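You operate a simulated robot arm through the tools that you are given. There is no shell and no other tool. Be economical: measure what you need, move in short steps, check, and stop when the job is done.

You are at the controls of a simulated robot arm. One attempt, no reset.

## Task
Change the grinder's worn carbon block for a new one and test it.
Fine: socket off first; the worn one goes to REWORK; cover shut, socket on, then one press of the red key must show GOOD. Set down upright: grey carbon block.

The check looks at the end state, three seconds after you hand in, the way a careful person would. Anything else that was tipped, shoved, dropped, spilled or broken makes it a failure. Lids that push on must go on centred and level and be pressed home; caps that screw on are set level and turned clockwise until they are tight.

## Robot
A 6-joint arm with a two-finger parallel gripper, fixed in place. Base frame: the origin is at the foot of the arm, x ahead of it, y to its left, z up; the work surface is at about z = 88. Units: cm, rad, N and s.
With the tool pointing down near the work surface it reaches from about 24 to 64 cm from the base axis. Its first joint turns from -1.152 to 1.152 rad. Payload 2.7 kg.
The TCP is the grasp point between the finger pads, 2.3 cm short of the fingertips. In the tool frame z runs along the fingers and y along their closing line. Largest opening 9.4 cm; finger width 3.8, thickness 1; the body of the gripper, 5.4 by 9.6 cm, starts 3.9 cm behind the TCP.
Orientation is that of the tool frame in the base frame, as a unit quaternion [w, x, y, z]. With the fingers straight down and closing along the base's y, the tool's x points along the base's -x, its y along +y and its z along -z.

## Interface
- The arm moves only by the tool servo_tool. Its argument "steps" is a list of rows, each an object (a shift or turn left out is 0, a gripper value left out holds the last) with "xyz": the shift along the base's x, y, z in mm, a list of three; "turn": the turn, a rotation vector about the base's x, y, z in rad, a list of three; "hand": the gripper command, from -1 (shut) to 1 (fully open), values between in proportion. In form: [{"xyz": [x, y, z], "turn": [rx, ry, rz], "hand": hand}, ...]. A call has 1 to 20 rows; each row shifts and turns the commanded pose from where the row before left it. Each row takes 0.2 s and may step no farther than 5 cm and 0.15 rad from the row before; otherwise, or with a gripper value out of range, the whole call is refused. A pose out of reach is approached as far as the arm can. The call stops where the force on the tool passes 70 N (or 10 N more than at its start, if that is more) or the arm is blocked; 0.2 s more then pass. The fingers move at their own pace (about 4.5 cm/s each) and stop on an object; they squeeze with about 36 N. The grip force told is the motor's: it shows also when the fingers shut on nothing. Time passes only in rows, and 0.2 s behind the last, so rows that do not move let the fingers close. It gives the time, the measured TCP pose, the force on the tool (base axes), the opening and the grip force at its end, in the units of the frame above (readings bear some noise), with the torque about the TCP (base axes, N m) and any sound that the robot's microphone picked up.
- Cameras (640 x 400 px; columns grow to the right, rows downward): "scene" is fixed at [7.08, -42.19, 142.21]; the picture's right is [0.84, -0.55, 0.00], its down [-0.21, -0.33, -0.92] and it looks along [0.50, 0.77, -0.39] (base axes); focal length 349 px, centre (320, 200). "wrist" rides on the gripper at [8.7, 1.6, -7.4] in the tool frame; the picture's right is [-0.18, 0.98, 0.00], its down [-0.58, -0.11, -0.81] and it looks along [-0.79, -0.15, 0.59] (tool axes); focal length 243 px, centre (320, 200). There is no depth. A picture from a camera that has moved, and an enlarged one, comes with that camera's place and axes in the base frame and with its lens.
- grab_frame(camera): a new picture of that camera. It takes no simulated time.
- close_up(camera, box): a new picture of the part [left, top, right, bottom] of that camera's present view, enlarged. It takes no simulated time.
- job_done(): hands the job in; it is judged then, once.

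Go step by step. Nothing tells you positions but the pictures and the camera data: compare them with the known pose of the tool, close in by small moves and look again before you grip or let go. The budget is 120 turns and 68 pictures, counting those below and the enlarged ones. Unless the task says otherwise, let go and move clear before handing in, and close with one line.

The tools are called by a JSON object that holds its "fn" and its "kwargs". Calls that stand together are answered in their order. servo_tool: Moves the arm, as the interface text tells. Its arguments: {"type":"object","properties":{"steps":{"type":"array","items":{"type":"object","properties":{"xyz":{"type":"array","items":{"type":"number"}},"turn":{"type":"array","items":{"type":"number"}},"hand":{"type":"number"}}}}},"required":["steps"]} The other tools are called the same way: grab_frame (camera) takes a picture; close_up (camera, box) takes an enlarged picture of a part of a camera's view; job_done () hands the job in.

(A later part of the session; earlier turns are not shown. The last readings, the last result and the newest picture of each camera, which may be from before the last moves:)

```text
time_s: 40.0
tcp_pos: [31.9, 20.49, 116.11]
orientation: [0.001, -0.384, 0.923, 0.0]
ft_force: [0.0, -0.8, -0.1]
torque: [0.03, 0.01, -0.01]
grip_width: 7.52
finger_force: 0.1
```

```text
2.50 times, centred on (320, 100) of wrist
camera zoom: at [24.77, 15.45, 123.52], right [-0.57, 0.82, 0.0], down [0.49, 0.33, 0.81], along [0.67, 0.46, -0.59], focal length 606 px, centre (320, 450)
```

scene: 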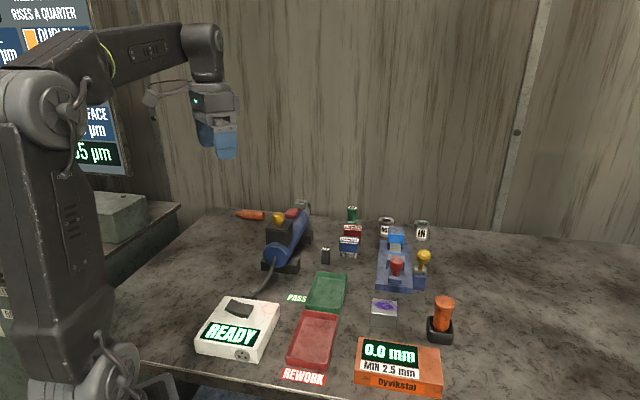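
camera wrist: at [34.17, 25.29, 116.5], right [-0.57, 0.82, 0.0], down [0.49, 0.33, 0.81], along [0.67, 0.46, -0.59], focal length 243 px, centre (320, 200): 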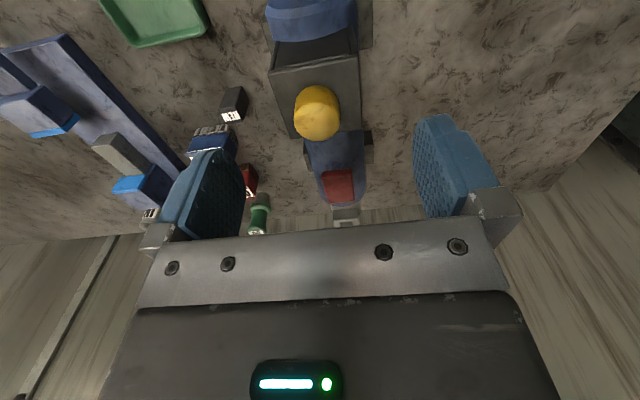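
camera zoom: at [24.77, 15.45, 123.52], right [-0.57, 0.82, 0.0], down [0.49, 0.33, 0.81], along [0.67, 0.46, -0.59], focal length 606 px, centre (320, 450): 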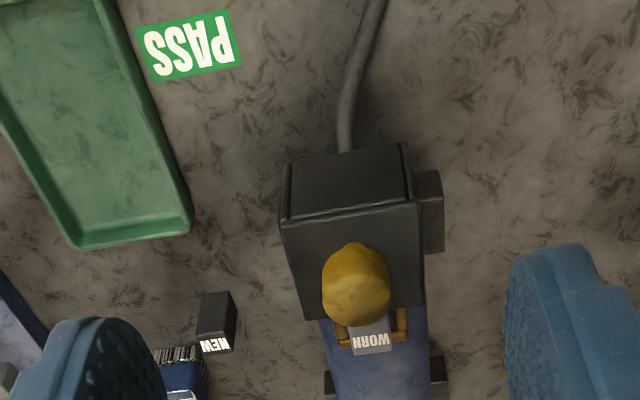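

The WORN block stands at about (41.8, 30.4), top z ≈ 100, between brass plates on its sides, so I should grip it along the grinder axis. I move above it and yaw by -90°, then look.

{"fn": "servo_tool", "kwargs": {"steps": [{"xyz": [33, 33, 0], "turn": [0, 0, -0.143]}, {"xyz": [33, 33, 0], "turn": [0, 0, -0.143]}, {"xyz": [33, 33, 0], "turn": [0, 0, -0.143]}, {"turn": [0, 0, -0.143]}, {"turn": [0, 0, -0.143]}, {"turn": [0, 0, -0.143]}, {"turn": [0, 0, -0.143]}, {"turn": [0, 0, -0.143]}, {"turn": [0, 0, -0.143]}, {"turn": [0, 0, -0.143]}, {"turn": [0, 0, -0.141]}, {}]}}

{"fn": "close_up", "kwargs": {"camera": "wrist", "box": [220, 0, 420, 160]}}

```text
time_s: 42.6
tcp_pos: [41.86, 30.36, 116.06]
orientation: [0.001, 0.382, 0.924, 0.0]
ft_force: [-0.3, -0.2, 0.2]
torque: [0.01, -0.02, -0.01]
grip_width: 7.51
finger_force: 0.1
```

```text
2.50 times, centred on (320, 80) of wrist
camera zoom: at [37.03, 37.61, 123.51], right [0.82, 0.57, 0.0], down [0.33, -0.49, 0.81], along [0.46, -0.67, -0.59], focal length 606 px, centre (320, 500)
```

zoom: 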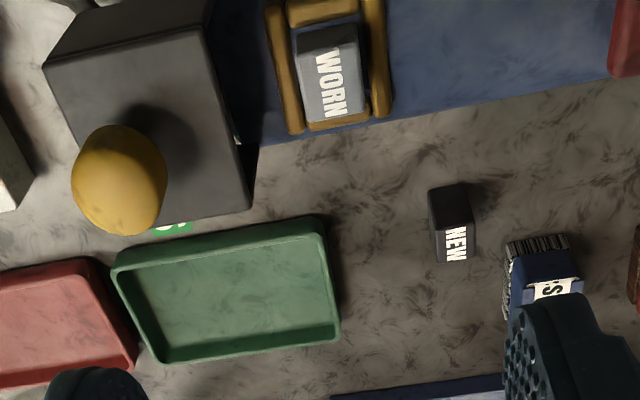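

A brass collar surrounds the WORN block, which protrudes above it. I check heights from the scene camera.

{"fn": "close_up", "kwargs": {"camera": "scene", "box": [270, 210, 320, 250]}}

{"fn": "close_up", "kwargs": {"camera": "wrist", "box": [290, 0, 390, 60]}}

```text
10.00 times, centred on (295, 230) of scene
camera zoom: at [7.08, -42.19, 142.21], right [0.84, -0.55, 0.0], down [-0.21, -0.33, -0.92], along [0.5, 0.77, -0.39], focal length 3487 px, centre (570, -100)
```

zoom: 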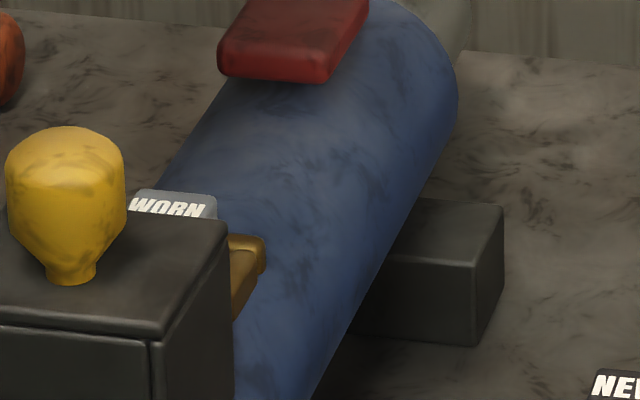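

```text
6.40 times, centred on (340, 30) of wrist
camera zoom: at [37.03, 37.61, 123.51], right [0.82, 0.57, 0.0], down [0.33, -0.49, 0.81], along [0.46, -0.67, -0.59], focal length 1553 px, centre (192, 1288)
```

zoom: 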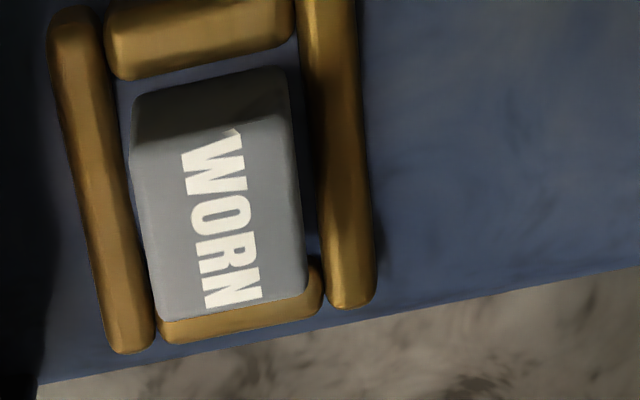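

Collar top is about z 98, block top about z 100, so ~2 cm sticks out; block centre ≈ (42.1, 30.9). I narrow the opening, come lower and check.

{"fn": "servo_tool", "kwargs": {"steps": [{"xyz": [2, 4, -30], "hand": 0}, {"xyz": [0, 0, -40]}, {"xyz": [0, 0, -30]}, {}]}}

{"fn": "grab_frame", "kwargs": {"camera": "wrist"}}

{"fn": "close_up", "kwargs": {"camera": "scene", "box": [250, 190, 330, 260]}}

```text
time_s: 43.6
tcp_pos: [42.05, 30.71, 106.01]
orientation: [0.001, 0.382, 0.924, -0.001]
ft_force: [0.9, 0.1, -0.3]
torque: [0.0, -0.01, 0.03]
grip_width: 4.69
finger_force: 0.0
```

```text
24 pictures are left
camera wrist: at [37.16, 37.95, 113.48], right [0.82, 0.57, 0.0], down [0.33, -0.49, 0.81], along [0.46, -0.67, -0.59], focal length 243 px, centre (320, 200)
```

wrist: 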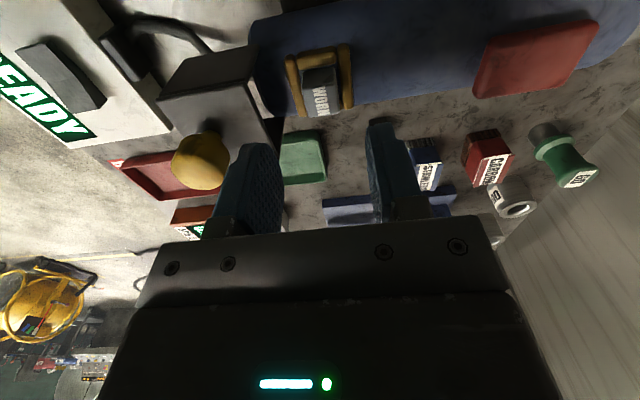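

```text
5.71 times, centred on (290, 225) of scene
camera zoom: at [7.08, -42.19, 142.21], right [0.84, -0.55, 0.0], down [-0.21, -0.33, -0.92], along [0.5, 0.77, -0.39], focal length 1993 px, centre (491, 57)
```

zoom: 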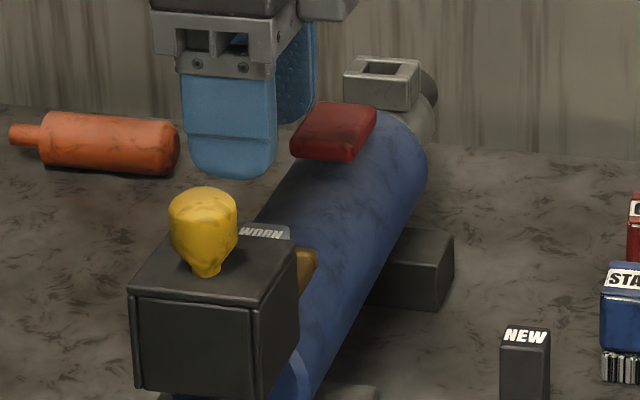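

Block and fingers line up (block ≈ (42.05, 30.9)). I descend until the tips are just above the collar and close.

{"fn": "servo_tool", "kwargs": {"steps": [{"xyz": [0, 1.5, -25]}, {"xyz": [0, 0, -20]}, {"xyz": [0, 0, -7]}, {}]}}

{"fn": "servo_tool", "kwargs": {"steps": [{"hand": -1}, {}, {}, {}]}}

```text
time_s: 44.6
tcp_pos: [42.12, 30.97, 100.94]
orientation: [0.001, 0.382, 0.924, -0.001]
ft_force: [1.6, 2.3, -1.5]
torque: [0.04, -0.08, -0.07]
grip_width: 4.58
finger_force: 0.0
```

```text
time_s: 45.6
tcp_pos: [42.05, 30.95, 100.92]
orientation: [0.0, 0.382, 0.924, 0.0]
ft_force: [0.3, -0.1, 0.1]
torque: [0.01, 0.0, 0.0]
grip_width: 2.07
finger_force: 35.8
```

Gripped at 2.07 cm with no side load. I lift slowly.

{"fn": "servo_tool", "kwargs": {"steps": [{"xyz": [0, 0, 3]}, {"xyz": [0, 0, 4]}, {"xyz": [0, 0, 6]}, {"xyz": [0, 0, 8]}]}}

{"fn": "servo_tool", "kwargs": {"steps": [{"xyz": [0, 0, 20]}, {"xyz": [0, 0, 30]}, {"xyz": [0, 0, 40]}, {"xyz": [0, 0, 40]}, {}]}}

{"fn": "grab_frame", "kwargs": {"camera": "scene"}}

```text
time_s: 46.6
tcp_pos: [42.23, 30.83, 103.2]
orientation: [0.0, 0.382, 0.924, 0.0]
ft_force: [0.2, 0.2, -0.6]
torque: [-0.04, -0.01, 0.01]
grip_width: 0.0
finger_force: 36.2
```

```text
time_s: 47.8
tcp_pos: [42.0, 30.98, 116.02]
orientation: [0.0, 0.382, 0.924, -0.001]
ft_force: [-0.3, 0.2, -0.1]
torque: [0.0, 0.03, 0.0]
grip_width: 0.0
finger_force: 35.7
```

```text
22 pictures are left
```

scene: 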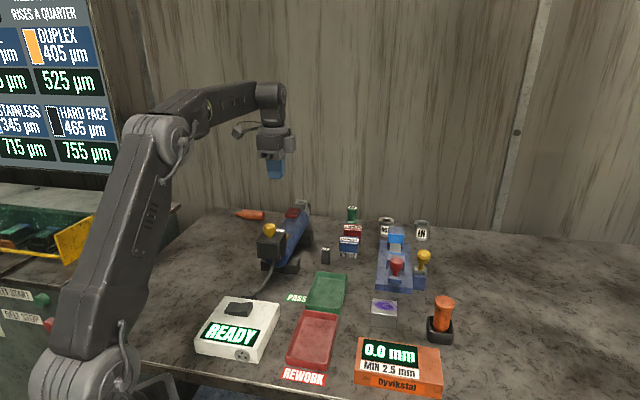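

The block slipped out of the pads when lifted. I look where it is now.

{"fn": "close_up", "kwargs": {"camera": "wrist", "box": [270, 0, 390, 80]}}

```text
5.00 times, centred on (330, 40) of wrist
camera zoom: at [37.18, 38.19, 123.49], right [0.82, 0.57, 0.0], down [0.33, -0.49, 0.81], along [0.46, -0.67, -0.59], focal length 1213 px, centre (270, 1000)
```

zoom: 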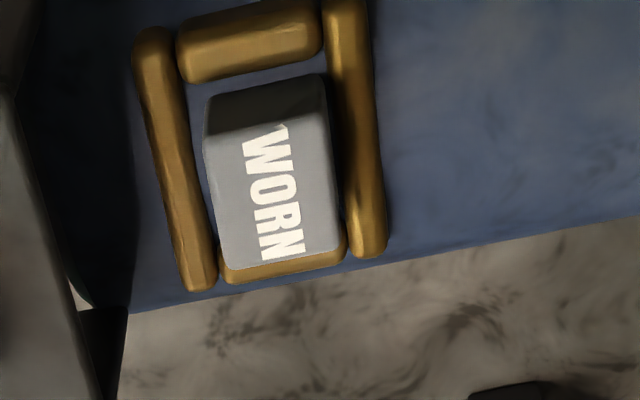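

The block is still seated. I'll grip deeper this time – touching down on the collar – and pull in tiny steps while reading the force.

{"fn": "servo_tool", "kwargs": {"steps": [{"hand": 0}, {"xyz": [0, 0, -40]}, {"xyz": [0, 0, -40]}, {"xyz": [0, 0, -40]}, {"xyz": [0, 0, -33]}, {"xyz": [0, 0, -3]}, {}]}}

{"fn": "servo_tool", "kwargs": {"steps": [{"xyz": [0, 0, -3]}, {}]}}

```text
time_s: 49.4
tcp_pos: [42.24, 31.27, 100.37]
orientation: [0.001, 0.382, 0.924, -0.001]
ft_force: [0.4, 0.1, -1.1]
torque: [0.03, 0.01, 0.02]
grip_width: 4.7
finger_force: 0.1
```

```text
time_s: 50.0
tcp_pos: [42.09, 31.06, 100.26]
orientation: [0.001, 0.382, 0.924, -0.001]
ft_force: [1.2, 0.5, 0.3]
torque: [-0.01, 0.04, -0.02]
grip_width: 4.67
finger_force: 0.1
```

No contact yet; I go down further in 2 mm steps.

{"fn": "servo_tool", "kwargs": {"steps": [{"xyz": [0, 0, -2]}, {}]}}

{"fn": "servo_tool", "kwargs": {"steps": [{"xyz": [0, 0, -2]}, {}]}}

{"fn": "servo_tool", "kwargs": {"steps": [{"xyz": [0, 0, -2]}, {}]}}

```text
time_s: 50.6
tcp_pos: [41.99, 31.05, 99.9]
orientation: [0.001, 0.382, 0.924, -0.001]
ft_force: [0.6, 0.3, 0.8]
torque: [-0.04, 0.02, -0.01]
grip_width: 4.64
finger_force: 0.0
```

```text
time_s: 51.2
tcp_pos: [42.1, 31.03, 99.73]
orientation: [0.001, 0.382, 0.924, 0.0]
ft_force: [-0.2, -0.6, 0.6]
torque: [-0.01, 0.03, -0.04]
grip_width: 4.67
finger_force: 0.0
```

```text
time_s: 51.8
tcp_pos: [42.24, 30.92, 99.44]
orientation: [0.001, 0.383, 0.924, -0.001]
ft_force: [1.4, 2.1, 2.1]
torque: [-0.03, 0.1, -0.03]
grip_width: 4.62
finger_force: 0.1
```

The open fingers may be outside the collar bars here. I raise to a tip height of about 98.0 and close to see what width I get.

{"fn": "servo_tool", "kwargs": {"steps": [{"xyz": [0, 0, 7]}, {}, {"hand": -1}, {}, {}, {}, {}]}}

{"fn": "servo_tool", "kwargs": {"steps": [{"xyz": [0, 0, 1]}, {}]}}

{"fn": "servo_tool", "kwargs": {"steps": [{"xyz": [0, 0, 1]}, {}]}}

{"fn": "servo_tool", "kwargs": {"steps": [{"xyz": [0, 0, 1]}, {}]}}

```text
time_s: 53.4
tcp_pos: [42.19, 31.05, 100.21]
orientation: [0.001, 0.383, 0.924, 0.0]
ft_force: [-0.3, -0.6, 0.8]
torque: [-0.04, -0.02, -0.02]
grip_width: 2.05
finger_force: 35.6
```

```text
time_s: 54.0
tcp_pos: [42.13, 30.93, 100.42]
orientation: [0.0, 0.381, 0.924, -0.001]
ft_force: [-0.5, -0.7, 0.4]
torque: [-0.01, 0.02, 0.0]
grip_width: 2.06
finger_force: 36.2
```

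```text
time_s: 54.6
tcp_pos: [42.08, 30.83, 100.62]
orientation: [0.001, 0.382, 0.924, -0.001]
ft_force: [-0.2, 0.1, 0.0]
torque: [-0.02, -0.01, -0.02]
grip_width: 2.12
finger_force: 36.1
```

```text
time_s: 55.2
tcp_pos: [42.05, 30.78, 100.49]
orientation: [0.001, 0.382, 0.924, -0.001]
ft_force: [0.7, 0.1, 0.1]
torque: [0.01, 0.01, 0.01]
grip_width: 2.09
finger_force: 36.0
```

Width 2.06 and no resistance so far; I continue lifting gently and watch the width.

{"fn": "servo_tool", "kwargs": {"steps": [{"xyz": [0, 0, 2]}, {"xyz": [0, 0, 2]}, {}]}}

{"fn": "servo_tool", "kwargs": {"steps": [{"xyz": [0, 0, 3]}, {"xyz": [0, 0, 3]}, {}]}}

{"fn": "servo_tool", "kwargs": {"steps": [{"xyz": [0, 0, 3]}, {"xyz": [0, 0, 3]}, {}]}}

```text
time_s: 56.0
tcp_pos: [42.11, 30.95, 100.86]
orientation: [0.0, 0.381, 0.924, 0.0]
ft_force: [0.2, -0.4, -0.8]
torque: [0.06, 0.01, 0.01]
grip_width: 2.09
finger_force: 36.0
```

```text
time_s: 56.8
tcp_pos: [42.1, 30.96, 101.5]
orientation: [0.0, 0.382, 0.924, 0.0]
ft_force: [-0.3, 0.9, 0.5]
torque: [-0.04, 0.0, 0.04]
grip_width: 2.05
finger_force: 36.0
```

```text
time_s: 57.6
tcp_pos: [42.13, 31.04, 102.09]
orientation: [0.001, 0.382, 0.924, -0.001]
ft_force: [0.0, -0.1, 0.4]
torque: [0.05, -0.01, 0.01]
grip_width: 2.08
finger_force: 35.7
```

{"fn": "close_up", "kwargs": {"camera": "scene", "box": [265, 205, 320, 245]}}

```text
10.00 times, centred on (292, 225) of scene
camera zoom: at [7.08, -42.19, 142.21], right [0.84, -0.55, 0.0], down [-0.21, -0.33, -0.92], along [0.5, 0.77, -0.39], focal length 3487 px, centre (595, -50)
```

zoom: 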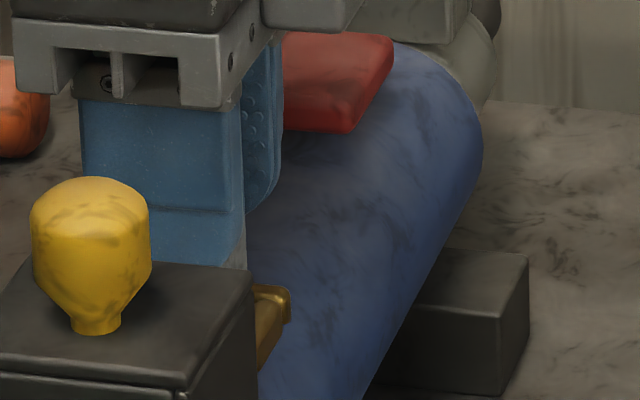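

Not visible. I keep lifting; the width will tell.

{"fn": "servo_tool", "kwargs": {"steps": [{"xyz": [0, 0, 4]}, {"xyz": [0, 0, 4]}, {}]}}

{"fn": "servo_tool", "kwargs": {"steps": [{"xyz": [0, 0, 4]}, {"xyz": [0, 0, 4]}, {}]}}

```text
time_s: 58.4
tcp_pos: [42.23, 31.03, 102.71]
orientation: [0.001, 0.382, 0.924, -0.001]
ft_force: [0.0, 0.4, -0.4]
torque: [-0.01, 0.02, 0.01]
grip_width: 2.07
finger_force: 35.7
```

```text
time_s: 59.2
tcp_pos: [42.14, 30.91, 103.71]
orientation: [0.0, 0.381, 0.924, -0.001]
ft_force: [0.7, 0.0, -0.8]
torque: [0.02, -0.02, 0.0]
grip_width: 2.08
finger_force: 36.3
```

The block is coming along (tips now above its old top). I raise it clear.

{"fn": "servo_tool", "kwargs": {"steps": [{"xyz": [0, 0, 6]}, {"xyz": [0, 0, 8]}, {"xyz": [0, 0, 10]}, {"xyz": [0, 0, 12]}, {"xyz": [0, 0, 15]}, {"xyz": [0, 0, 15]}, {"xyz": [0, 0, 15]}, {"xyz": [0, 0, 15]}, {"xyz": [0, 0, 10]}, {}]}}

{"fn": "close_up", "kwargs": {"camera": "scene", "box": [230, 140, 350, 260]}}

```text
time_s: 61.4
tcp_pos: [42.09, 30.97, 114.3]
orientation: [0.001, 0.382, 0.924, 0.0]
ft_force: [-0.3, -0.5, -0.1]
torque: [-0.04, -0.01, 0.03]
grip_width: 2.07
finger_force: 36.6
```

```text
3.33 times, centred on (290, 200) of scene
camera zoom: at [7.08, -42.19, 142.21], right [0.84, -0.55, 0.0], down [-0.21, -0.33, -0.92], along [0.5, 0.77, -0.39], focal length 1162 px, centre (420, 200)
```

zoom: 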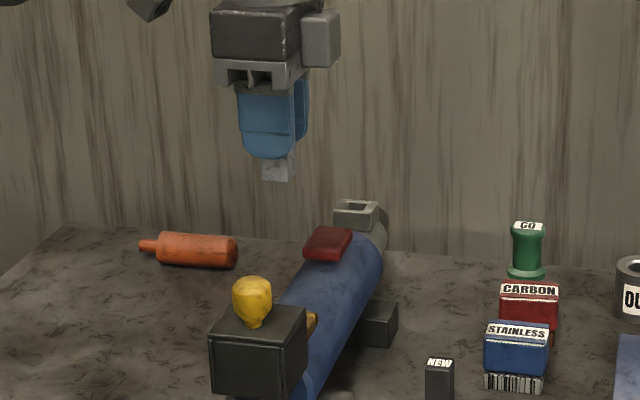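

I hold the WORN block upright, its bottom about 2 cm below the tips. The REWORK tray centre is at about (35.4, 3.8); I carry it there and come down to hover.

{"fn": "servo_tool", "kwargs": {"steps": [{"xyz": [-4, -15, 0]}, {"xyz": [-8, -30, 0]}, {"xyz": [-8, -32, 0]}, {"xyz": [-8, -32, 0]}, {"xyz": [-8, -32, 0]}, {"xyz": [-8, -32, 0]}, {"xyz": [-8, -32, 0]}, {"xyz": [-8, -32, 0]}, {"xyz": [-7, -25, 0]}, {"xyz": [0, -10, 0]}, {"xyz": [0, 0, -30]}, {"xyz": [0, 0, -40]}, {"xyz": [0, 0, -40]}, {"xyz": [0, 0, -40]}, {"xyz": [0, 0, -30]}, {}]}}

{"fn": "close_up", "kwargs": {"camera": "scene", "box": [260, 240, 390, 390]}}

```text
time_s: 64.8
tcp_pos: [35.49, 3.69, 96.19]
orientation: [0.001, 0.382, 0.924, 0.0]
ft_force: [0.4, -0.2, -0.5]
torque: [0.0, 0.01, 0.0]
grip_width: 2.07
finger_force: 35.8
```

```text
2.67 times, centred on (325, 315) of scene
camera zoom: at [7.08, -42.19, 142.21], right [0.84, -0.55, 0.0], down [-0.21, -0.33, -0.92], along [0.5, 0.77, -0.39], focal length 930 px, centre (307, -107)
```

zoom: 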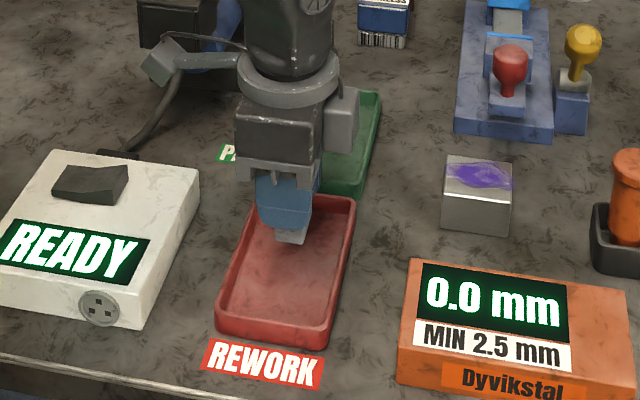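

The block is over the middle of REWORK. I lower step by step until contact.

{"fn": "servo_tool", "kwargs": {"steps": [{"xyz": [0, 0, -10]}, {"xyz": [0, 0, -10]}, {"xyz": [0, 0, -5]}, {}]}}

{"fn": "servo_tool", "kwargs": {"steps": [{"xyz": [0, 0, -3]}, {}]}}

{"fn": "servo_tool", "kwargs": {"steps": [{"xyz": [0, 0, -2]}, {}]}}

{"fn": "servo_tool", "kwargs": {"steps": [{"xyz": [0, 0, -2]}, {}]}}

```text
time_s: 65.8
tcp_pos: [35.37, 3.79, 93.85]
orientation: [0.001, 0.381, 0.925, 0.0]
ft_force: [-0.8, -0.6, 0.4]
torque: [0.0, -0.05, 0.0]
grip_width: 2.08
finger_force: 36.7
```

```text
time_s: 66.4
tcp_pos: [35.38, 3.74, 93.47]
orientation: [0.0, 0.382, 0.924, -0.001]
ft_force: [-0.1, -0.3, -0.7]
torque: [0.01, 0.02, 0.03]
grip_width: 2.08
finger_force: 36.8
```

```text
time_s: 67.0
tcp_pos: [35.43, 3.74, 93.27]
orientation: [0.001, 0.382, 0.924, 0.0]
ft_force: [1.0, -0.4, -0.7]
torque: [-0.02, -0.04, -0.03]
grip_width: 2.06
finger_force: 35.7
```

```text
time_s: 67.6
tcp_pos: [35.35, 3.87, 93.13]
orientation: [0.001, 0.381, 0.924, 0.0]
ft_force: [0.3, -0.1, 0.3]
torque: [0.01, -0.06, -0.01]
grip_width: 2.06
finger_force: 36.0
```

{"fn": "servo_tool", "kwargs": {"steps": [{"xyz": [0, 0, -2]}, {}]}}

{"fn": "servo_tool", "kwargs": {"steps": [{"xyz": [0, 0, -2]}, {}]}}

{"fn": "servo_tool", "kwargs": {"steps": [{"xyz": [0, 0, -2]}, {}]}}

```text
time_s: 68.2
tcp_pos: [35.51, 3.72, 92.98]
orientation: [0.001, 0.382, 0.924, -0.001]
ft_force: [-0.2, 0.2, -0.6]
torque: [0.02, -0.02, 0.0]
grip_width: 2.06
finger_force: 35.7
```

```text
time_s: 68.8
tcp_pos: [35.44, 3.85, 92.81]
orientation: [0.002, 0.381, 0.925, -0.001]
ft_force: [-4.7, 0.8, 15.7]
torque: [0.0, 0.17, -0.02]
grip_width: 2.09
finger_force: 35.2
```

```text
time_s: 69.4
tcp_pos: [35.52, 3.58, 92.48]
orientation: [0.003, 0.381, 0.924, 0.0]
ft_force: [-3.4, -0.9, 26.3]
torque: [-0.07, 0.08, 0.0]
grip_width: 2.09
finger_force: 36.5
```

The block stands on the tray floor. I unload the force, open a little, then rise straight up.

{"fn": "servo_tool", "kwargs": {"steps": [{"xyz": [0, 0, 3]}, {}, {"hand": -0.4}, {}, {"hand": 0}, {}, {}, {"xyz": [0, 0, 20]}, {"xyz": [0, 0, 40]}, {"xyz": [0, 0, 40]}, {"xyz": [0, 0, 40]}, {"xyz": [0, 0, 40]}, {}]}}

{"fn": "close_up", "kwargs": {"camera": "scene", "box": [250, 230, 350, 390]}}

```text
time_s: 72.2
tcp_pos: [35.38, 3.56, 110.85]
orientation: [0.001, 0.382, 0.924, -0.001]
ft_force: [-0.1, 0.6, 0.0]
torque: [-0.02, 0.01, -0.02]
grip_width: 4.7
finger_force: 0.0
```

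```text
2.50 times, centred on (300, 310) of scene
camera zoom: at [7.08, -42.19, 142.21], right [0.84, -0.55, 0.0], down [-0.21, -0.33, -0.92], along [0.5, 0.77, -0.39], focal length 872 px, centre (370, -75)
```

zoom: 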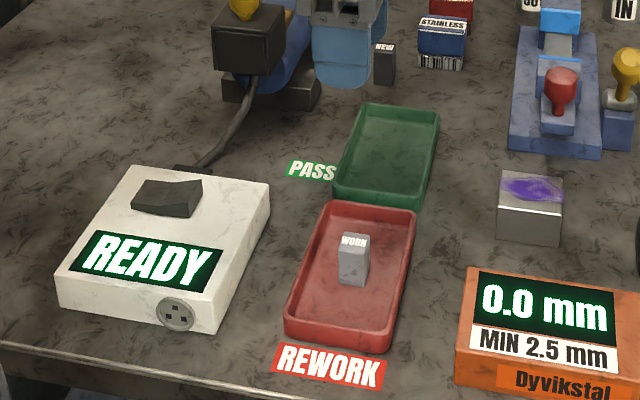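

WORN stands upright in REWORK. The NEW block is at about (53.7, 26.6), top z 92.5, oriented much like the grinder; I move above it.

{"fn": "servo_tool", "kwargs": {"steps": [{"xyz": [26, 33, 0], "hand": -0.2}, {"xyz": [26, 33, 0]}, {"xyz": [26, 33, 0]}, {"xyz": [26, 33, 0]}, {"xyz": [26, 33, 0]}, {"xyz": [26, 33, 0]}, {"xyz": [27, 32, 0]}, {"xyz": [0, 0, -40]}, {"xyz": [0, 0, -30]}, {}, {}]}}

{"fn": "close_up", "kwargs": {"camera": "wrist", "box": [220, 0, 420, 160]}}

{"fn": "close_up", "kwargs": {"camera": "scene", "box": [280, 190, 380, 290]}}

```text
time_s: 74.6
tcp_pos: [53.86, 26.7, 103.73]
orientation: [0.001, 0.382, 0.924, 0.0]
ft_force: [-0.7, -0.7, 0.3]
torque: [0.04, -0.03, 0.01]
grip_width: 3.75
finger_force: 0.0
```

```text
2.50 times, centred on (320, 80) of wrist
camera zoom: at [49.04, 33.95, 111.24], right [0.82, 0.57, 0.0], down [0.33, -0.49, 0.81], along [0.46, -0.67, -0.59], focal length 606 px, centre (320, 500)
```

zoom: 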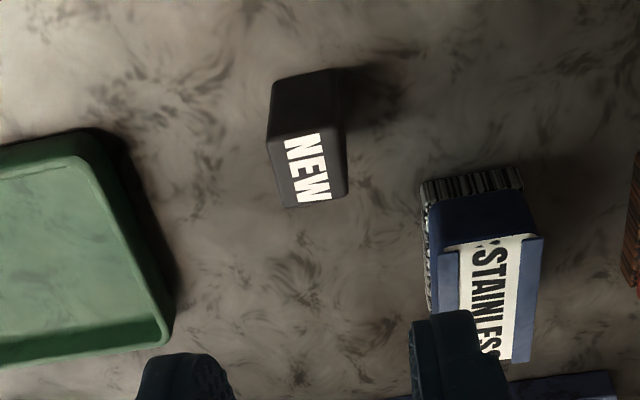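

```text
4.00 times, centred on (330, 240) of scene
camera zoom: at [7.08, -42.19, 142.21], right [0.84, -0.55, 0.0], down [-0.21, -0.33, -0.92], along [0.5, 0.77, -0.39], focal length 1395 px, centre (280, 40)
```

zoom: 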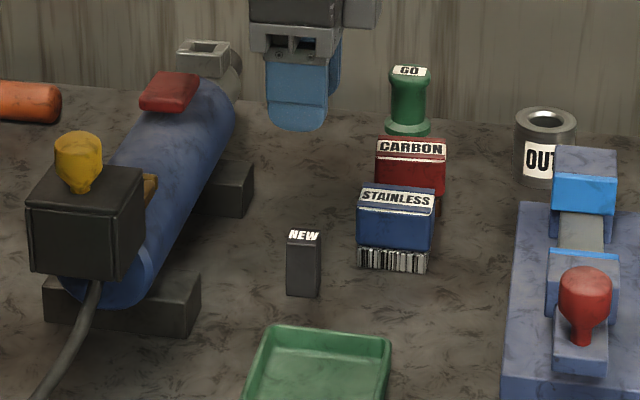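

NEW is centred at (53.86, 26.5) and aligned at 45°. I descend around it and grip about 2 cm below its top.

{"fn": "servo_tool", "kwargs": {"steps": [{"xyz": [0, -2, -40]}, {"xyz": [0, 0, -40]}, {"xyz": [0, 0, -20]}, {"xyz": [0, 0, -10]}, {}]}}

{"fn": "servo_tool", "kwargs": {"steps": [{"hand": -1}, {}, {}, {}, {}, {"xyz": [0, 0, 2]}, {"xyz": [0, 0, 3]}, {"xyz": [0, 0, 5]}, {}]}}

```text
time_s: 75.8
tcp_pos: [53.73, 26.49, 92.83]
orientation: [0.002, 0.381, 0.924, 0.0]
ft_force: [1.1, -0.6, 0.8]
torque: [-0.01, 0.01, 0.05]
grip_width: 3.76
finger_force: 0.1
```

```text
time_s: 77.8
tcp_pos: [53.73, 26.43, 93.69]
orientation: [0.001, 0.382, 0.924, 0.001]
ft_force: [-0.4, -0.2, -0.3]
torque: [0.03, 0.02, -0.03]
grip_width: 2.06
finger_force: 35.6
```

NEW is in hand (2.06 cm). I lift it and carry it above the empty socket, then look.

{"fn": "servo_tool", "kwargs": {"steps": [{"xyz": [0, 0, 10]}, {"xyz": [0, 0, 20]}, {"xyz": [0, 0, 30]}, {"xyz": [0, 0, 40]}, {"xyz": [0, 0, 40]}, {"xyz": [0, 0, 40]}, {"xyz": [0, 0, 43]}, {"xyz": [-20, 8, 0]}, {"xyz": [-30, 12, 0]}, {"xyz": [-30, 12, 0]}, {"xyz": [-26, 10, 0]}, {"xyz": [-11, 3, 0]}, {}, {}]}}

{"fn": "close_up", "kwargs": {"camera": "wrist", "box": [250, 0, 410, 120]}}

```text
time_s: 80.8
tcp_pos: [40.41, 30.25, 115.47]
orientation: [0.0, 0.382, 0.924, -0.001]
ft_force: [-0.1, -0.5, -0.4]
torque: [0.0, -0.01, 0.02]
grip_width: 2.1
finger_force: 35.4
out of reach, approached as far as the arm can: row 6, 7
```

```text
3.33 times, centred on (330, 60) of wrist
camera zoom: at [35.59, 37.46, 122.83], right [0.82, 0.57, 0.0], down [0.33, -0.49, 0.81], along [0.46, -0.67, -0.59], focal length 809 px, centre (287, 667)
```

zoom: 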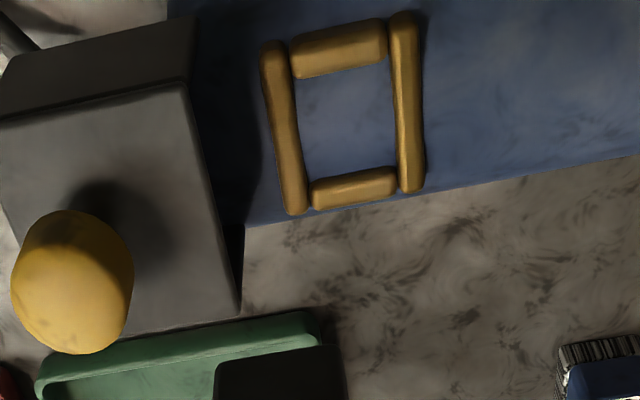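

The empty brass collar is clear; its centre works out to about (42.17, 30.93) with its rim at z ≈ 97.8. I centre over it and come down to just above.

{"fn": "servo_tool", "kwargs": {"steps": [{"xyz": [17.6, 6.8, 0]}, {"xyz": [0, 0, -40]}, {"xyz": [0, 0, -40]}, {"xyz": [0, 0, -15]}, {}, {}]}}

{"fn": "close_up", "kwargs": {"camera": "wrist", "box": [260, 20, 390, 150]}}

```text
time_s: 82.2
tcp_pos: [42.38, 30.7, 105.72]
orientation: [0.001, 0.382, 0.924, 0.0]
ft_force: [-0.2, -0.4, -0.7]
torque: [0.02, 0.0, 0.0]
grip_width: 2.08
finger_force: 35.9
```

```text
3.08 times, centred on (325, 85) of wrist
camera zoom: at [37.37, 38.0, 113.21], right [0.82, 0.57, 0.0], down [0.33, -0.49, 0.81], along [0.46, -0.67, -0.59], focal length 746 px, centre (305, 554)
```

zoom: 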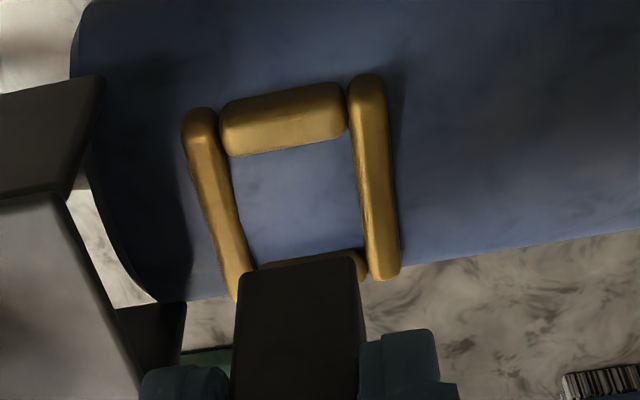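

The block seems about 3 mm too far to the right of the opening; along the axis it's centred. I shift it (-1.8, +1.8) mm, lower to just above the rim and check again.

{"fn": "servo_tool", "kwargs": {"steps": [{"xyz": [-1.8, 1.8, -10]}, {"xyz": [0, 0, -12]}, {}, {}]}}

{"fn": "close_up", "kwargs": {"camera": "wrist", "box": [260, 20, 390, 150]}}

```text
time_s: 83.2
tcp_pos: [42.08, 30.94, 103.54]
orientation: [0.0, 0.382, 0.924, 0.0]
ft_force: [0.7, 0.1, -0.9]
torque: [-0.03, 0.01, -0.01]
grip_width: 2.08
finger_force: 35.9
```

```text
3.08 times, centred on (325, 85) of wrist
camera zoom: at [37.19, 38.19, 111.0], right [0.82, 0.57, 0.0], down [0.33, -0.49, 0.81], along [0.46, -0.67, -0.59], focal length 746 px, centre (305, 554)
```

zoom: 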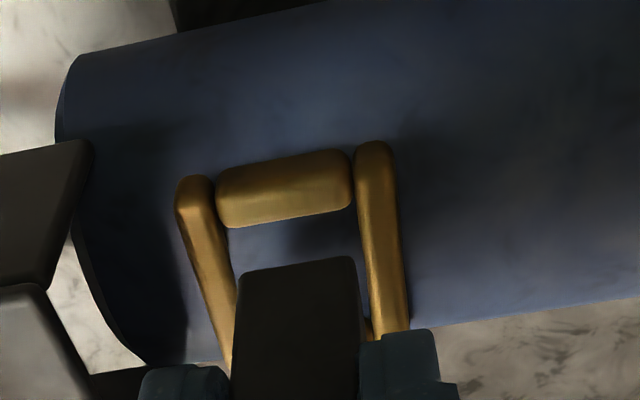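

Nearly aligned; a 1 mm shift along +axis centres it. I lower in small steps, watching the force.

{"fn": "servo_tool", "kwargs": {"steps": [{"xyz": [0.7, 0.7, -4]}, {"xyz": [0, 0, -4]}, {"xyz": [0, 0, -3]}, {}]}}

{"fn": "servo_tool", "kwargs": {"steps": [{"xyz": [0, 0, -3]}, {"xyz": [0, 0, -3]}, {}]}}

{"fn": "servo_tool", "kwargs": {"steps": [{"xyz": [0, 0, -3]}, {"xyz": [0, 0, -2]}, {}]}}

```text
time_s: 84.2
tcp_pos: [42.15, 31.03, 102.69]
orientation: [0.002, 0.381, 0.925, 0.001]
ft_force: [-3.3, -2.1, 17.1]
torque: [0.01, 0.05, -0.01]
grip_width: 2.08
finger_force: 36.0
```

```text
time_s: 85.0
tcp_pos: [42.26, 31.07, 102.57]
orientation: [0.005, 0.382, 0.924, 0.005]
ft_force: [-13.1, -11.1, 51.7]
torque: [-0.11, 0.21, -0.01]
grip_width: 2.09
finger_force: 36.5
```

```text
time_s: 85.6
tcp_pos: [42.27, 31.08, 102.74]
orientation: [0.009, 0.382, 0.924, 0.008]
ft_force: [-0.4, -0.1, 6.8]
torque: [0.05, -0.03, -0.02]
grip_width: 2.09
finger_force: 36.3
stopped in row 2: the force on the tool passed its limit at 72 N (the readings are from after the stop); the commanded pose is now the measured one
```

It met something at tip height z ≈ 97.9 – likely the rim. I back up 8 mm and look.

{"fn": "servo_tool", "kwargs": {"steps": [{"xyz": [0, 0, 5]}, {"xyz": [0, 0, 3]}, {}, {}]}}

{"fn": "close_up", "kwargs": {"camera": "wrist", "box": [270, 50, 390, 150]}}

```text
time_s: 86.6
tcp_pos: [42.27, 31.14, 103.29]
orientation: [0.006, 0.381, 0.924, 0.008]
ft_force: [-0.1, 0.6, 0.6]
torque: [-0.01, -0.01, 0.0]
grip_width: 2.08
finger_force: 36.1
```

```text
4.00 times, centred on (330, 100) of wrist
camera zoom: at [37.29, 38.33, 110.8], right [0.82, 0.57, 0.02], down [0.32, -0.49, 0.81], along [0.47, -0.66, -0.59], focal length 970 px, centre (280, 600)
```

zoom: 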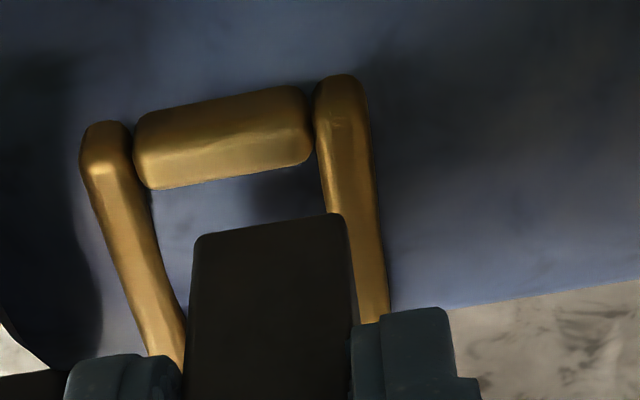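

The block has shifted about 3 mm too far along +axis (and tilted 0.02 rad) onto the rear bar. I straighten it, shift back (-2.3, -0.9) mm and recheck.

{"fn": "servo_tool", "kwargs": {"steps": [{"xyz": [-2.3, -0.9, 0], "turn": [-0.01, 0.017, 0]}, {}, {}]}}

{"fn": "close_up", "kwargs": {"camera": "wrist", "box": [270, 50, 390, 150]}}

```text
time_s: 87.4
tcp_pos: [42.01, 31.06, 103.4]
orientation: [0.0, 0.382, 0.924, 0.0]
ft_force: [0.5, -0.3, -0.2]
torque: [0.02, 0.01, 0.0]
grip_width: 2.1
finger_force: 36.0
```

```text
4.00 times, centred on (330, 100) of wrist
camera zoom: at [37.15, 38.28, 110.82], right [0.82, 0.57, 0.0], down [0.33, -0.49, 0.81], along [0.46, -0.66, -0.59], focal length 970 px, centre (280, 600)
```

zoom: 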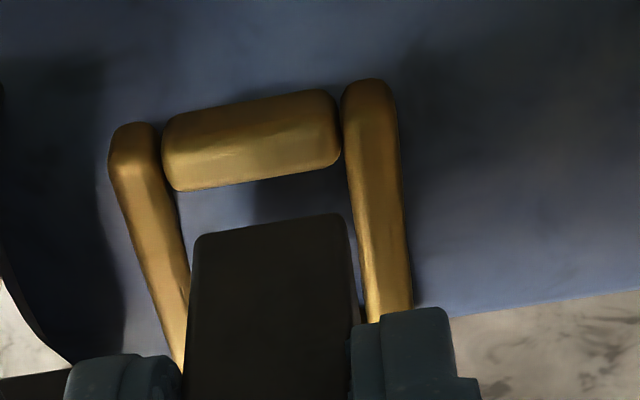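

Still about 1.5 mm too far toward the rear bar. I shift (-1.8, -0.4) mm and lower carefully.

{"fn": "servo_tool", "kwargs": {"steps": [{"xyz": [-1.8, -0.4, 0]}, {"xyz": [0, 0, -3]}, {"xyz": [0, 0, -3]}, {"xyz": [0, 0, -2]}, {}]}}

```text
time_s: 88.6
tcp_pos: [41.79, 31.09, 102.7]
orientation: [0.002, 0.38, 0.925, 0.001]
ft_force: [-3.3, 0.4, 11.9]
torque: [0.07, 0.26, 0.03]
grip_width: 2.09
finger_force: 36.3
```

Torque and force say it now touches the near-side bar (contact ~0.9 cm toward -p), i.e. I overshot sideways. I lift 4 mm, shift (+1.9, -1.2) mm and try again.

{"fn": "servo_tool", "kwargs": {"steps": [{"xyz": [0, 0, 5]}, {"xyz": [1.9, -1.2, 0]}, {}, {"xyz": [0, 0, -3]}, {"xyz": [0, 0, -2]}, {"xyz": [0, 0, -2]}, {}]}}

```text
time_s: 90.2
tcp_pos: [42.01, 30.87, 102.32]
orientation: [-0.001, 0.382, 0.924, 0.0]
ft_force: [-0.8, -0.6, -0.4]
torque: [0.0, 0.01, -0.06]
grip_width: 2.1
finger_force: 35.9
```

It's now below the earlier contact height with no force: it has entered the collar. I go on in small steps.

{"fn": "servo_tool", "kwargs": {"steps": [{"xyz": [0, 0, -2]}, {"xyz": [0, 0, -2]}, {}]}}

{"fn": "servo_tool", "kwargs": {"steps": [{"xyz": [0, 0, -2]}, {"xyz": [0, 0, -2]}, {}]}}

```text
time_s: 91.0
tcp_pos: [42.14, 30.92, 101.92]
orientation: [-0.001, 0.381, 0.925, 0.0]
ft_force: [0.2, 0.3, -0.6]
torque: [0.0, 0.02, 0.02]
grip_width: 2.09
finger_force: 36.5
```

```text
time_s: 91.8
tcp_pos: [42.07, 30.92, 101.49]
orientation: [0.0, 0.382, 0.924, 0.0]
ft_force: [-0.1, -0.2, -0.1]
torque: [-0.02, 0.04, -0.02]
grip_width: 2.09
finger_force: 35.5
```

{"fn": "servo_tool", "kwargs": {"steps": [{"xyz": [0, 0, -2]}, {"xyz": [0, 0, -2]}, {}]}}

{"fn": "servo_tool", "kwargs": {"steps": [{"xyz": [0, 0, -2]}, {}]}}

{"fn": "servo_tool", "kwargs": {"steps": [{"xyz": [0, 0, -2]}, {}]}}

```text
time_s: 92.6
tcp_pos: [42.04, 30.82, 101.15]
orientation: [0.0, 0.382, 0.924, 0.0]
ft_force: [0.4, -0.4, 0.0]
torque: [0.0, -0.01, -0.01]
grip_width: 2.09
finger_force: 36.2
```

```text
time_s: 93.2
tcp_pos: [42.0, 30.83, 100.95]
orientation: [0.0, 0.382, 0.924, 0.0]
ft_force: [-0.1, 0.1, -1.4]
torque: [0.0, -0.02, -0.03]
grip_width: 2.11
finger_force: 36.3
```

```text
time_s: 93.8
tcp_pos: [42.08, 30.88, 100.65]
orientation: [0.0, 0.382, 0.924, 0.0]
ft_force: [-1.0, 0.2, 1.6]
torque: [-0.02, 0.02, -0.01]
grip_width: 2.08
finger_force: 36.0
```

{"fn": "servo_tool", "kwargs": {"steps": [{"xyz": [0, 0, -2]}, {}]}}

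{"fn": "servo_tool", "kwargs": {"steps": [{"xyz": [0, 0, -2]}, {}]}}

```text
time_s: 94.4
tcp_pos: [42.09, 30.82, 100.76]
orientation: [0.001, 0.382, 0.924, 0.001]
ft_force: [-3.5, -3.4, 18.8]
torque: [-0.19, 0.18, -0.02]
grip_width: 2.08
finger_force: 35.7
```

```text
time_s: 95.0
tcp_pos: [42.11, 30.83, 100.66]
orientation: [0.003, 0.381, 0.924, 0.004]
ft_force: [-5.9, -5.4, 34.4]
torque: [-0.33, 0.25, 0.03]
grip_width: 2.08
finger_force: 36.1
```

It bottomed out at TCP z ≈ 100.7, as predicted: seated. I unload, open and rise straight up.

{"fn": "servo_tool", "kwargs": {"steps": [{"xyz": [0, 0, 3.5]}, {}, {"hand": -0.4}, {}, {"hand": -0.1}, {}, {}, {"xyz": [0, 0, 10]}, {"xyz": [0, 0, 30]}, {"xyz": [0, 0, 40]}, {"xyz": [0, 0, 40]}, {"xyz": [0, 0, 20]}, {}]}}

{"fn": "close_up", "kwargs": {"camera": "wrist", "box": [220, 0, 420, 120]}}

```text
time_s: 97.8
tcp_pos: [42.01, 31.04, 114.83]
orientation: [0.001, 0.382, 0.924, 0.0]
ft_force: [-0.2, -0.9, 0.8]
torque: [-0.03, -0.01, 0.0]
grip_width: 4.24
finger_force: 0.0
```

```text
3.20 times, centred on (320, 60) of wrist
camera zoom: at [37.12, 38.24, 122.16], right [0.82, 0.57, 0.0], down [0.33, -0.49, 0.81], along [0.46, -0.66, -0.59], focal length 776 px, centre (320, 648)
```

zoom: 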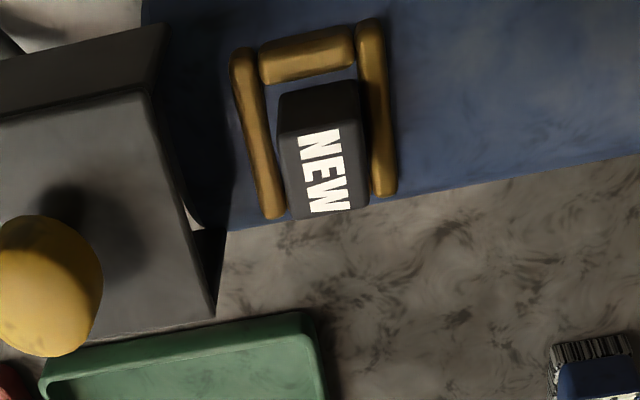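

NEW stands squarely in the collar. Now the cover: its knob is near (36.95, 25.5); I go over it with the fingers closing along the axis.

{"fn": "servo_tool", "kwargs": {"steps": [{"xyz": [-25, -27, 0], "hand": 0.15}, {"xyz": [-25.6, -28, 0]}, {"xyz": [0, 0, -40]}, {"xyz": [0, 0, -15]}, {}]}}

{"fn": "grab_frame", "kwargs": {"camera": "wrist"}}

```text
time_s: 99.0
tcp_pos: [36.9, 25.35, 109.16]
orientation: [0.0, 0.382, 0.924, 0.001]
ft_force: [-0.8, 0.6, -0.3]
torque: [-0.02, -0.03, -0.02]
grip_width: 5.43
finger_force: 0.0
```

```text
8 pictures are left
camera wrist: at [32.17, 32.61, 116.56], right [0.82, 0.57, 0.0], down [0.33, -0.49, 0.81], along [0.46, -0.66, -0.59], focal length 243 px, centre (320, 200)
```

wrist: 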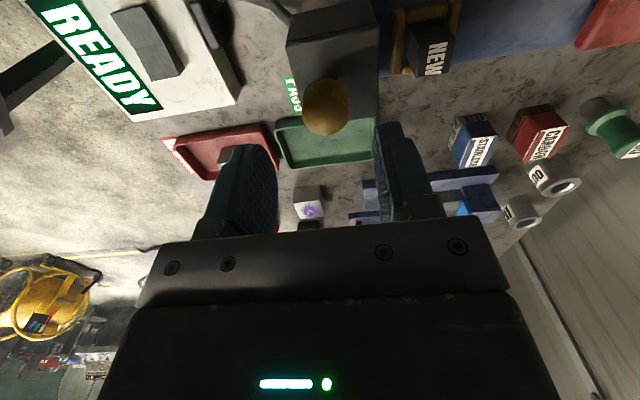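

The knob centre is near (37.2, 25.95). I adjust, descend and grip.

{"fn": "servo_tool", "kwargs": {"steps": [{"xyz": [2.5, 5, -20]}, {"xyz": [0, 0, -20]}, {"xyz": [0, 0, -10]}, {}]}}

{"fn": "servo_tool", "kwargs": {"steps": [{"hand": -1}, {}, {}, {}, {}]}}

```text
time_s: 100.0
tcp_pos: [37.1, 25.92, 104.18]
orientation: [0.001, 0.382, 0.924, 0.001]
ft_force: [0.1, 0.1, -0.4]
torque: [-0.02, 0.0, -0.01]
grip_width: 5.41
finger_force: 0.0
```

```text
time_s: 101.2
tcp_pos: [37.17, 25.76, 104.2]
orientation: [0.0, 0.382, 0.924, -0.001]
ft_force: [-0.5, 0.3, -0.8]
torque: [0.01, -0.08, 0.03]
grip_width: 2.67
finger_force: 45.2
```

Gripped (2.67). I slide the cover back along the axis, checking the force.

{"fn": "servo_tool", "kwargs": {"steps": [{"xyz": [3, 3, 0]}, {"xyz": [3, 3, 0]}, {"xyz": [3, 3, 0]}, {"xyz": [3, 3, 0]}, {}]}}

{"fn": "servo_tool", "kwargs": {"steps": [{"xyz": [3, 3, 0]}, {"xyz": [3, 3, 0]}, {"xyz": [3, 3, 0]}, {"xyz": [3, 3, 0]}, {}]}}

```text
time_s: 102.4
tcp_pos: [38.38, 27.1, 104.07]
orientation: [0.0, 0.38, 0.925, 0.0]
ft_force: [-4.1, 4.4, -9.0]
torque: [-0.17, -0.25, 0.0]
grip_width: 2.68
finger_force: 44.9
```

```text
time_s: 103.6
tcp_pos: [39.52, 28.15, 104.18]
orientation: [0.0, 0.381, 0.924, 0.0]
ft_force: [-4.0, 4.6, -6.7]
torque: [0.21, 0.11, -0.11]
grip_width: 2.68
finger_force: 44.7
```

{"fn": "servo_tool", "kwargs": {"steps": [{"xyz": [3, 3, 0]}, {"xyz": [3, 3, 0]}, {"xyz": [3, 3, 0]}, {"xyz": [3, 3, 0]}, {}]}}

{"fn": "servo_tool", "kwargs": {"steps": [{"xyz": [3, 3, 0]}, {"xyz": [3, 3, 0]}, {}]}}

```text
time_s: 104.8
tcp_pos: [40.81, 29.59, 104.31]
orientation: [0.0, 0.382, 0.924, -0.001]
ft_force: [-6.7, 7.3, -8.1]
torque: [0.22, 0.14, 0.09]
grip_width: 2.68
finger_force: 45.2
```

```text
time_s: 105.6
tcp_pos: [41.41, 30.06, 104.14]
orientation: [0.0, 0.382, 0.924, 0.0]
ft_force: [-9.3, 6.7, -9.8]
torque: [0.15, 0.23, -0.02]
grip_width: 2.67
finger_force: 44.8
```

Almost at the original place; I push on until it meets its stop.

{"fn": "servo_tool", "kwargs": {"steps": [{"xyz": [1.5, 1.5, 0]}, {}]}}

{"fn": "servo_tool", "kwargs": {"steps": [{"xyz": [1.5, 1.5, 0]}, {}]}}

```text
time_s: 106.2
tcp_pos: [41.56, 30.3, 104.24]
orientation: [0.0, 0.382, 0.924, -0.001]
ft_force: [-13.5, 2.3, -4.0]
torque: [0.31, 0.4, 0.01]
grip_width: 2.67
finger_force: 45.1
```

```text
time_s: 106.8
tcp_pos: [41.63, 30.25, 104.17]
orientation: [-0.002, 0.382, 0.924, -0.003]
ft_force: [-30.8, -9.1, -2.8]
torque: [-0.31, -0.05, -0.08]
grip_width: 2.71
finger_force: 45.1
```

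Axial force 28 N: it is at its closed stop. I ease off, release, rise and check the picture against the first one.

{"fn": "servo_tool", "kwargs": {"steps": [{"xyz": [1, 1, 0]}, {}, {"xyz": [-2.5, -2.5, 0]}, {}, {"hand": 0.1}, {}, {}, {"xyz": [0, 0, 40]}, {"xyz": [0, 0, 40]}, {}]}}

{"fn": "close_up", "kwargs": {"camera": "scene", "box": [255, 200, 320, 250]}}

```text
time_s: 109.0
tcp_pos: [41.73, 30.33, 112.19]
orientation: [0.0, 0.382, 0.924, 0.0]
ft_force: [-0.3, 0.6, -0.1]
torque: [0.0, 0.01, 0.01]
grip_width: 5.17
finger_force: 0.1
```

```text
8.00 times, centred on (288, 225) of scene
camera zoom: at [7.08, -42.19, 142.21], right [0.84, -0.55, 0.0], down [-0.21, -0.33, -0.92], along [0.5, 0.77, -0.39], focal length 2790 px, centre (580, 0)
```

zoom: 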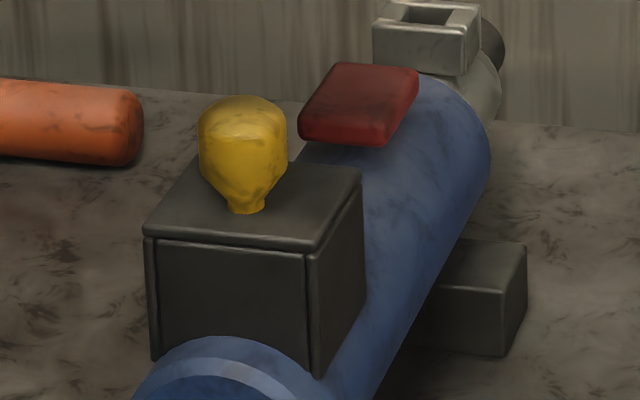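

The cover is exactly where it started. Now the socket: I rotate back to 45° yaw, close the gripper and go above the rocker's raised end near (26.6, 14.5).

{"fn": "servo_tool", "kwargs": {"steps": [{"xyz": [0, 0, 30], "turn": [0, 0, 0.143], "hand": -1}, {"xyz": [-15, -16, 0], "turn": [0, 0, 0.143]}, {"xyz": [-15, -16, 0], "turn": [0, 0, 0.143]}, {"xyz": [-15, -16, 0], "turn": [0, 0, 0.143]}, {"xyz": [-15, -16, 0], "turn": [0, 0, 0.143]}, {"xyz": [-15, -16, 0], "turn": [0, 0, 0.143]}, {"xyz": [-15, -16, 0], "turn": [0, 0, 0.143]}, {"xyz": [-15, -16, 0], "turn": [0, 0, 0.143]}, {"xyz": [-15, -16, 0], "turn": [0, 0, 0.143]}, {"xyz": [-15, -16, 0], "turn": [0, 0, 0.143]}, {"xyz": [-16, -14, 0], "turn": [0, 0, 0.141]}, {"xyz": [0, 0, -45]}, {"xyz": [0, 0, -45]}, {"xyz": [0, 0, -40]}, {"xyz": [0, 0, -45]}, {}, {}]}}

{"fn": "close_up", "kwargs": {"camera": "scene", "box": [190, 260, 290, 370]}}

```text
time_s: 112.6
tcp_pos: [26.54, 14.42, 97.67]
orientation: [0.0, -0.383, 0.924, 0.001]
ft_force: [0.0, -0.9, 0.3]
torque: [-0.04, 0.0, -0.03]
grip_width: 0.01
finger_force: 36.4
```

```text
3.64 times, centred on (240, 315) of scene
camera zoom: at [7.08, -42.19, 142.21], right [0.84, -0.55, 0.0], down [-0.21, -0.33, -0.92], along [0.5, 0.77, -0.39], focal length 1268 px, centre (611, -218)
```

zoom: 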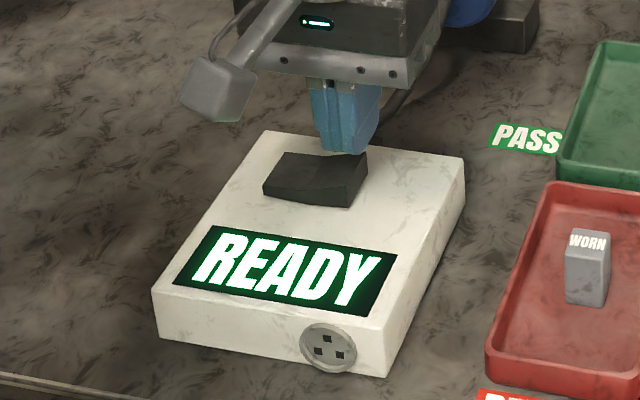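

The tips are above the raised right end. I press down as before.

{"fn": "servo_tool", "kwargs": {"steps": [{"xyz": [0, 0, -10]}, {"xyz": [0, 0, -5]}, {"xyz": [0, 0, -4]}, {"xyz": [0, 0, -4]}, {}]}}

{"fn": "servo_tool", "kwargs": {"steps": [{"xyz": [0, 0, -3]}, {}]}}

```text
time_s: 113.8
tcp_pos: [26.5, 14.38, 95.29]
orientation: [0.0, -0.384, 0.923, 0.001]
ft_force: [0.3, -0.2, -0.3]
torque: [0.0, 0.04, -0.01]
grip_width: 0.03
finger_force: 36.3
```

```text
time_s: 114.4
tcp_pos: [26.51, 14.54, 94.97]
orientation: [0.0, -0.383, 0.924, 0.0]
ft_force: [0.2, -1.1, -0.2]
torque: [-0.03, 0.0, -0.01]
grip_width: 0.0
finger_force: 36.1
```

{"fn": "servo_tool", "kwargs": {"steps": [{"xyz": [0, 0, -2]}, {}]}}

{"fn": "servo_tool", "kwargs": {"steps": [{"xyz": [0, 0, -2]}, {}]}}

```text
time_s: 115.0
tcp_pos: [26.55, 14.49, 95.07]
orientation: [0.002, -0.383, 0.924, 0.001]
ft_force: [-7.5, -3.2, 28.9]
torque: [0.05, 0.4, 0.07]
grip_width: 0.0
finger_force: 36.3
```

```text
time_s: 115.5
tcp_pos: [26.57, 14.45, 94.99]
orientation: [0.002, -0.384, 0.923, 0.0]
ft_force: [-9.1, -4.2, 18.1]
torque: [-0.01, 0.39, 0.11]
grip_width: 0.0
finger_force: 36.1
stopped in row 2: the force on the tool passed its limit at 72 N (the readings are from after the stop); the commanded pose is now the measured one
```

Solid contact at the same depth as the first press. I rise and check the lamp.

{"fn": "servo_tool", "kwargs": {"steps": [{"xyz": [0, 0, 20]}, {"xyz": [0, 0, 45]}, {"xyz": [0, 0, 45]}, {"xyz": [0, 0, 45]}, {}]}}

{"fn": "close_up", "kwargs": {"camera": "scene", "box": [190, 195, 310, 370]}}

```text
time_s: 116.7
tcp_pos: [26.73, 14.28, 110.5]
orientation: [0.003, -0.385, 0.923, -0.001]
ft_force: [0.1, 0.0, 0.5]
torque: [0.03, 0.0, -0.02]
grip_width: 0.01
finger_force: 36.1
```

```text
2.29 times, centred on (250, 282) of scene
camera zoom: at [7.08, -42.19, 142.21], right [0.84, -0.55, 0.0], down [-0.21, -0.33, -0.92], along [0.5, 0.77, -0.39], focal length 797 px, centre (480, 11)
```

zoom: 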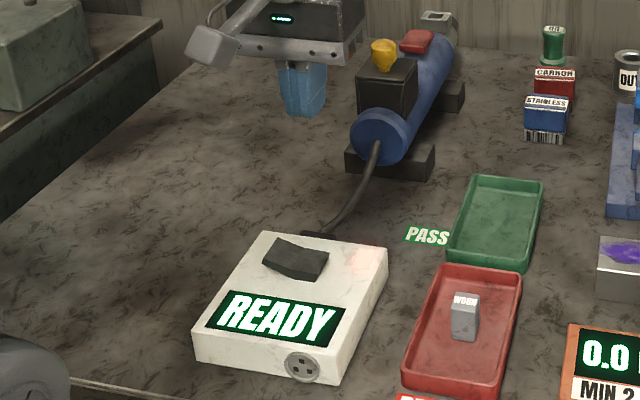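

The lamp is lit again: socket on. Now the red key, at about (50.2, 39.0, 99.7). I approach low because of reach.

{"fn": "servo_tool", "kwargs": {"steps": [{"xyz": [26, 28, 0]}, {"xyz": [26, 28, 0]}, {"xyz": [26, 28, 0]}, {"xyz": [26, 28, 0]}, {"xyz": [26, 28, 0]}, {"xyz": [26, 28, 0]}, {"xyz": [27, 29, 0]}, {"xyz": [0, 0, -20]}, {"xyz": [0, 0, -20]}, {"xyz": [15, 15, 0]}, {"xyz": [15, 15, 0]}, {"xyz": [17, 15, 0]}, {}, {}]}}

```text
time_s: 119.7
tcp_pos: [48.84, 38.03, 106.2]
orientation: [0.003, -0.384, 0.923, 0.0]
ft_force: [0.5, 0.0, 0.7]
torque: [0.0, -0.02, 0.01]
grip_width: 0.0
finger_force: 35.4
out of reach, approached as far as the arm can: row 12
```

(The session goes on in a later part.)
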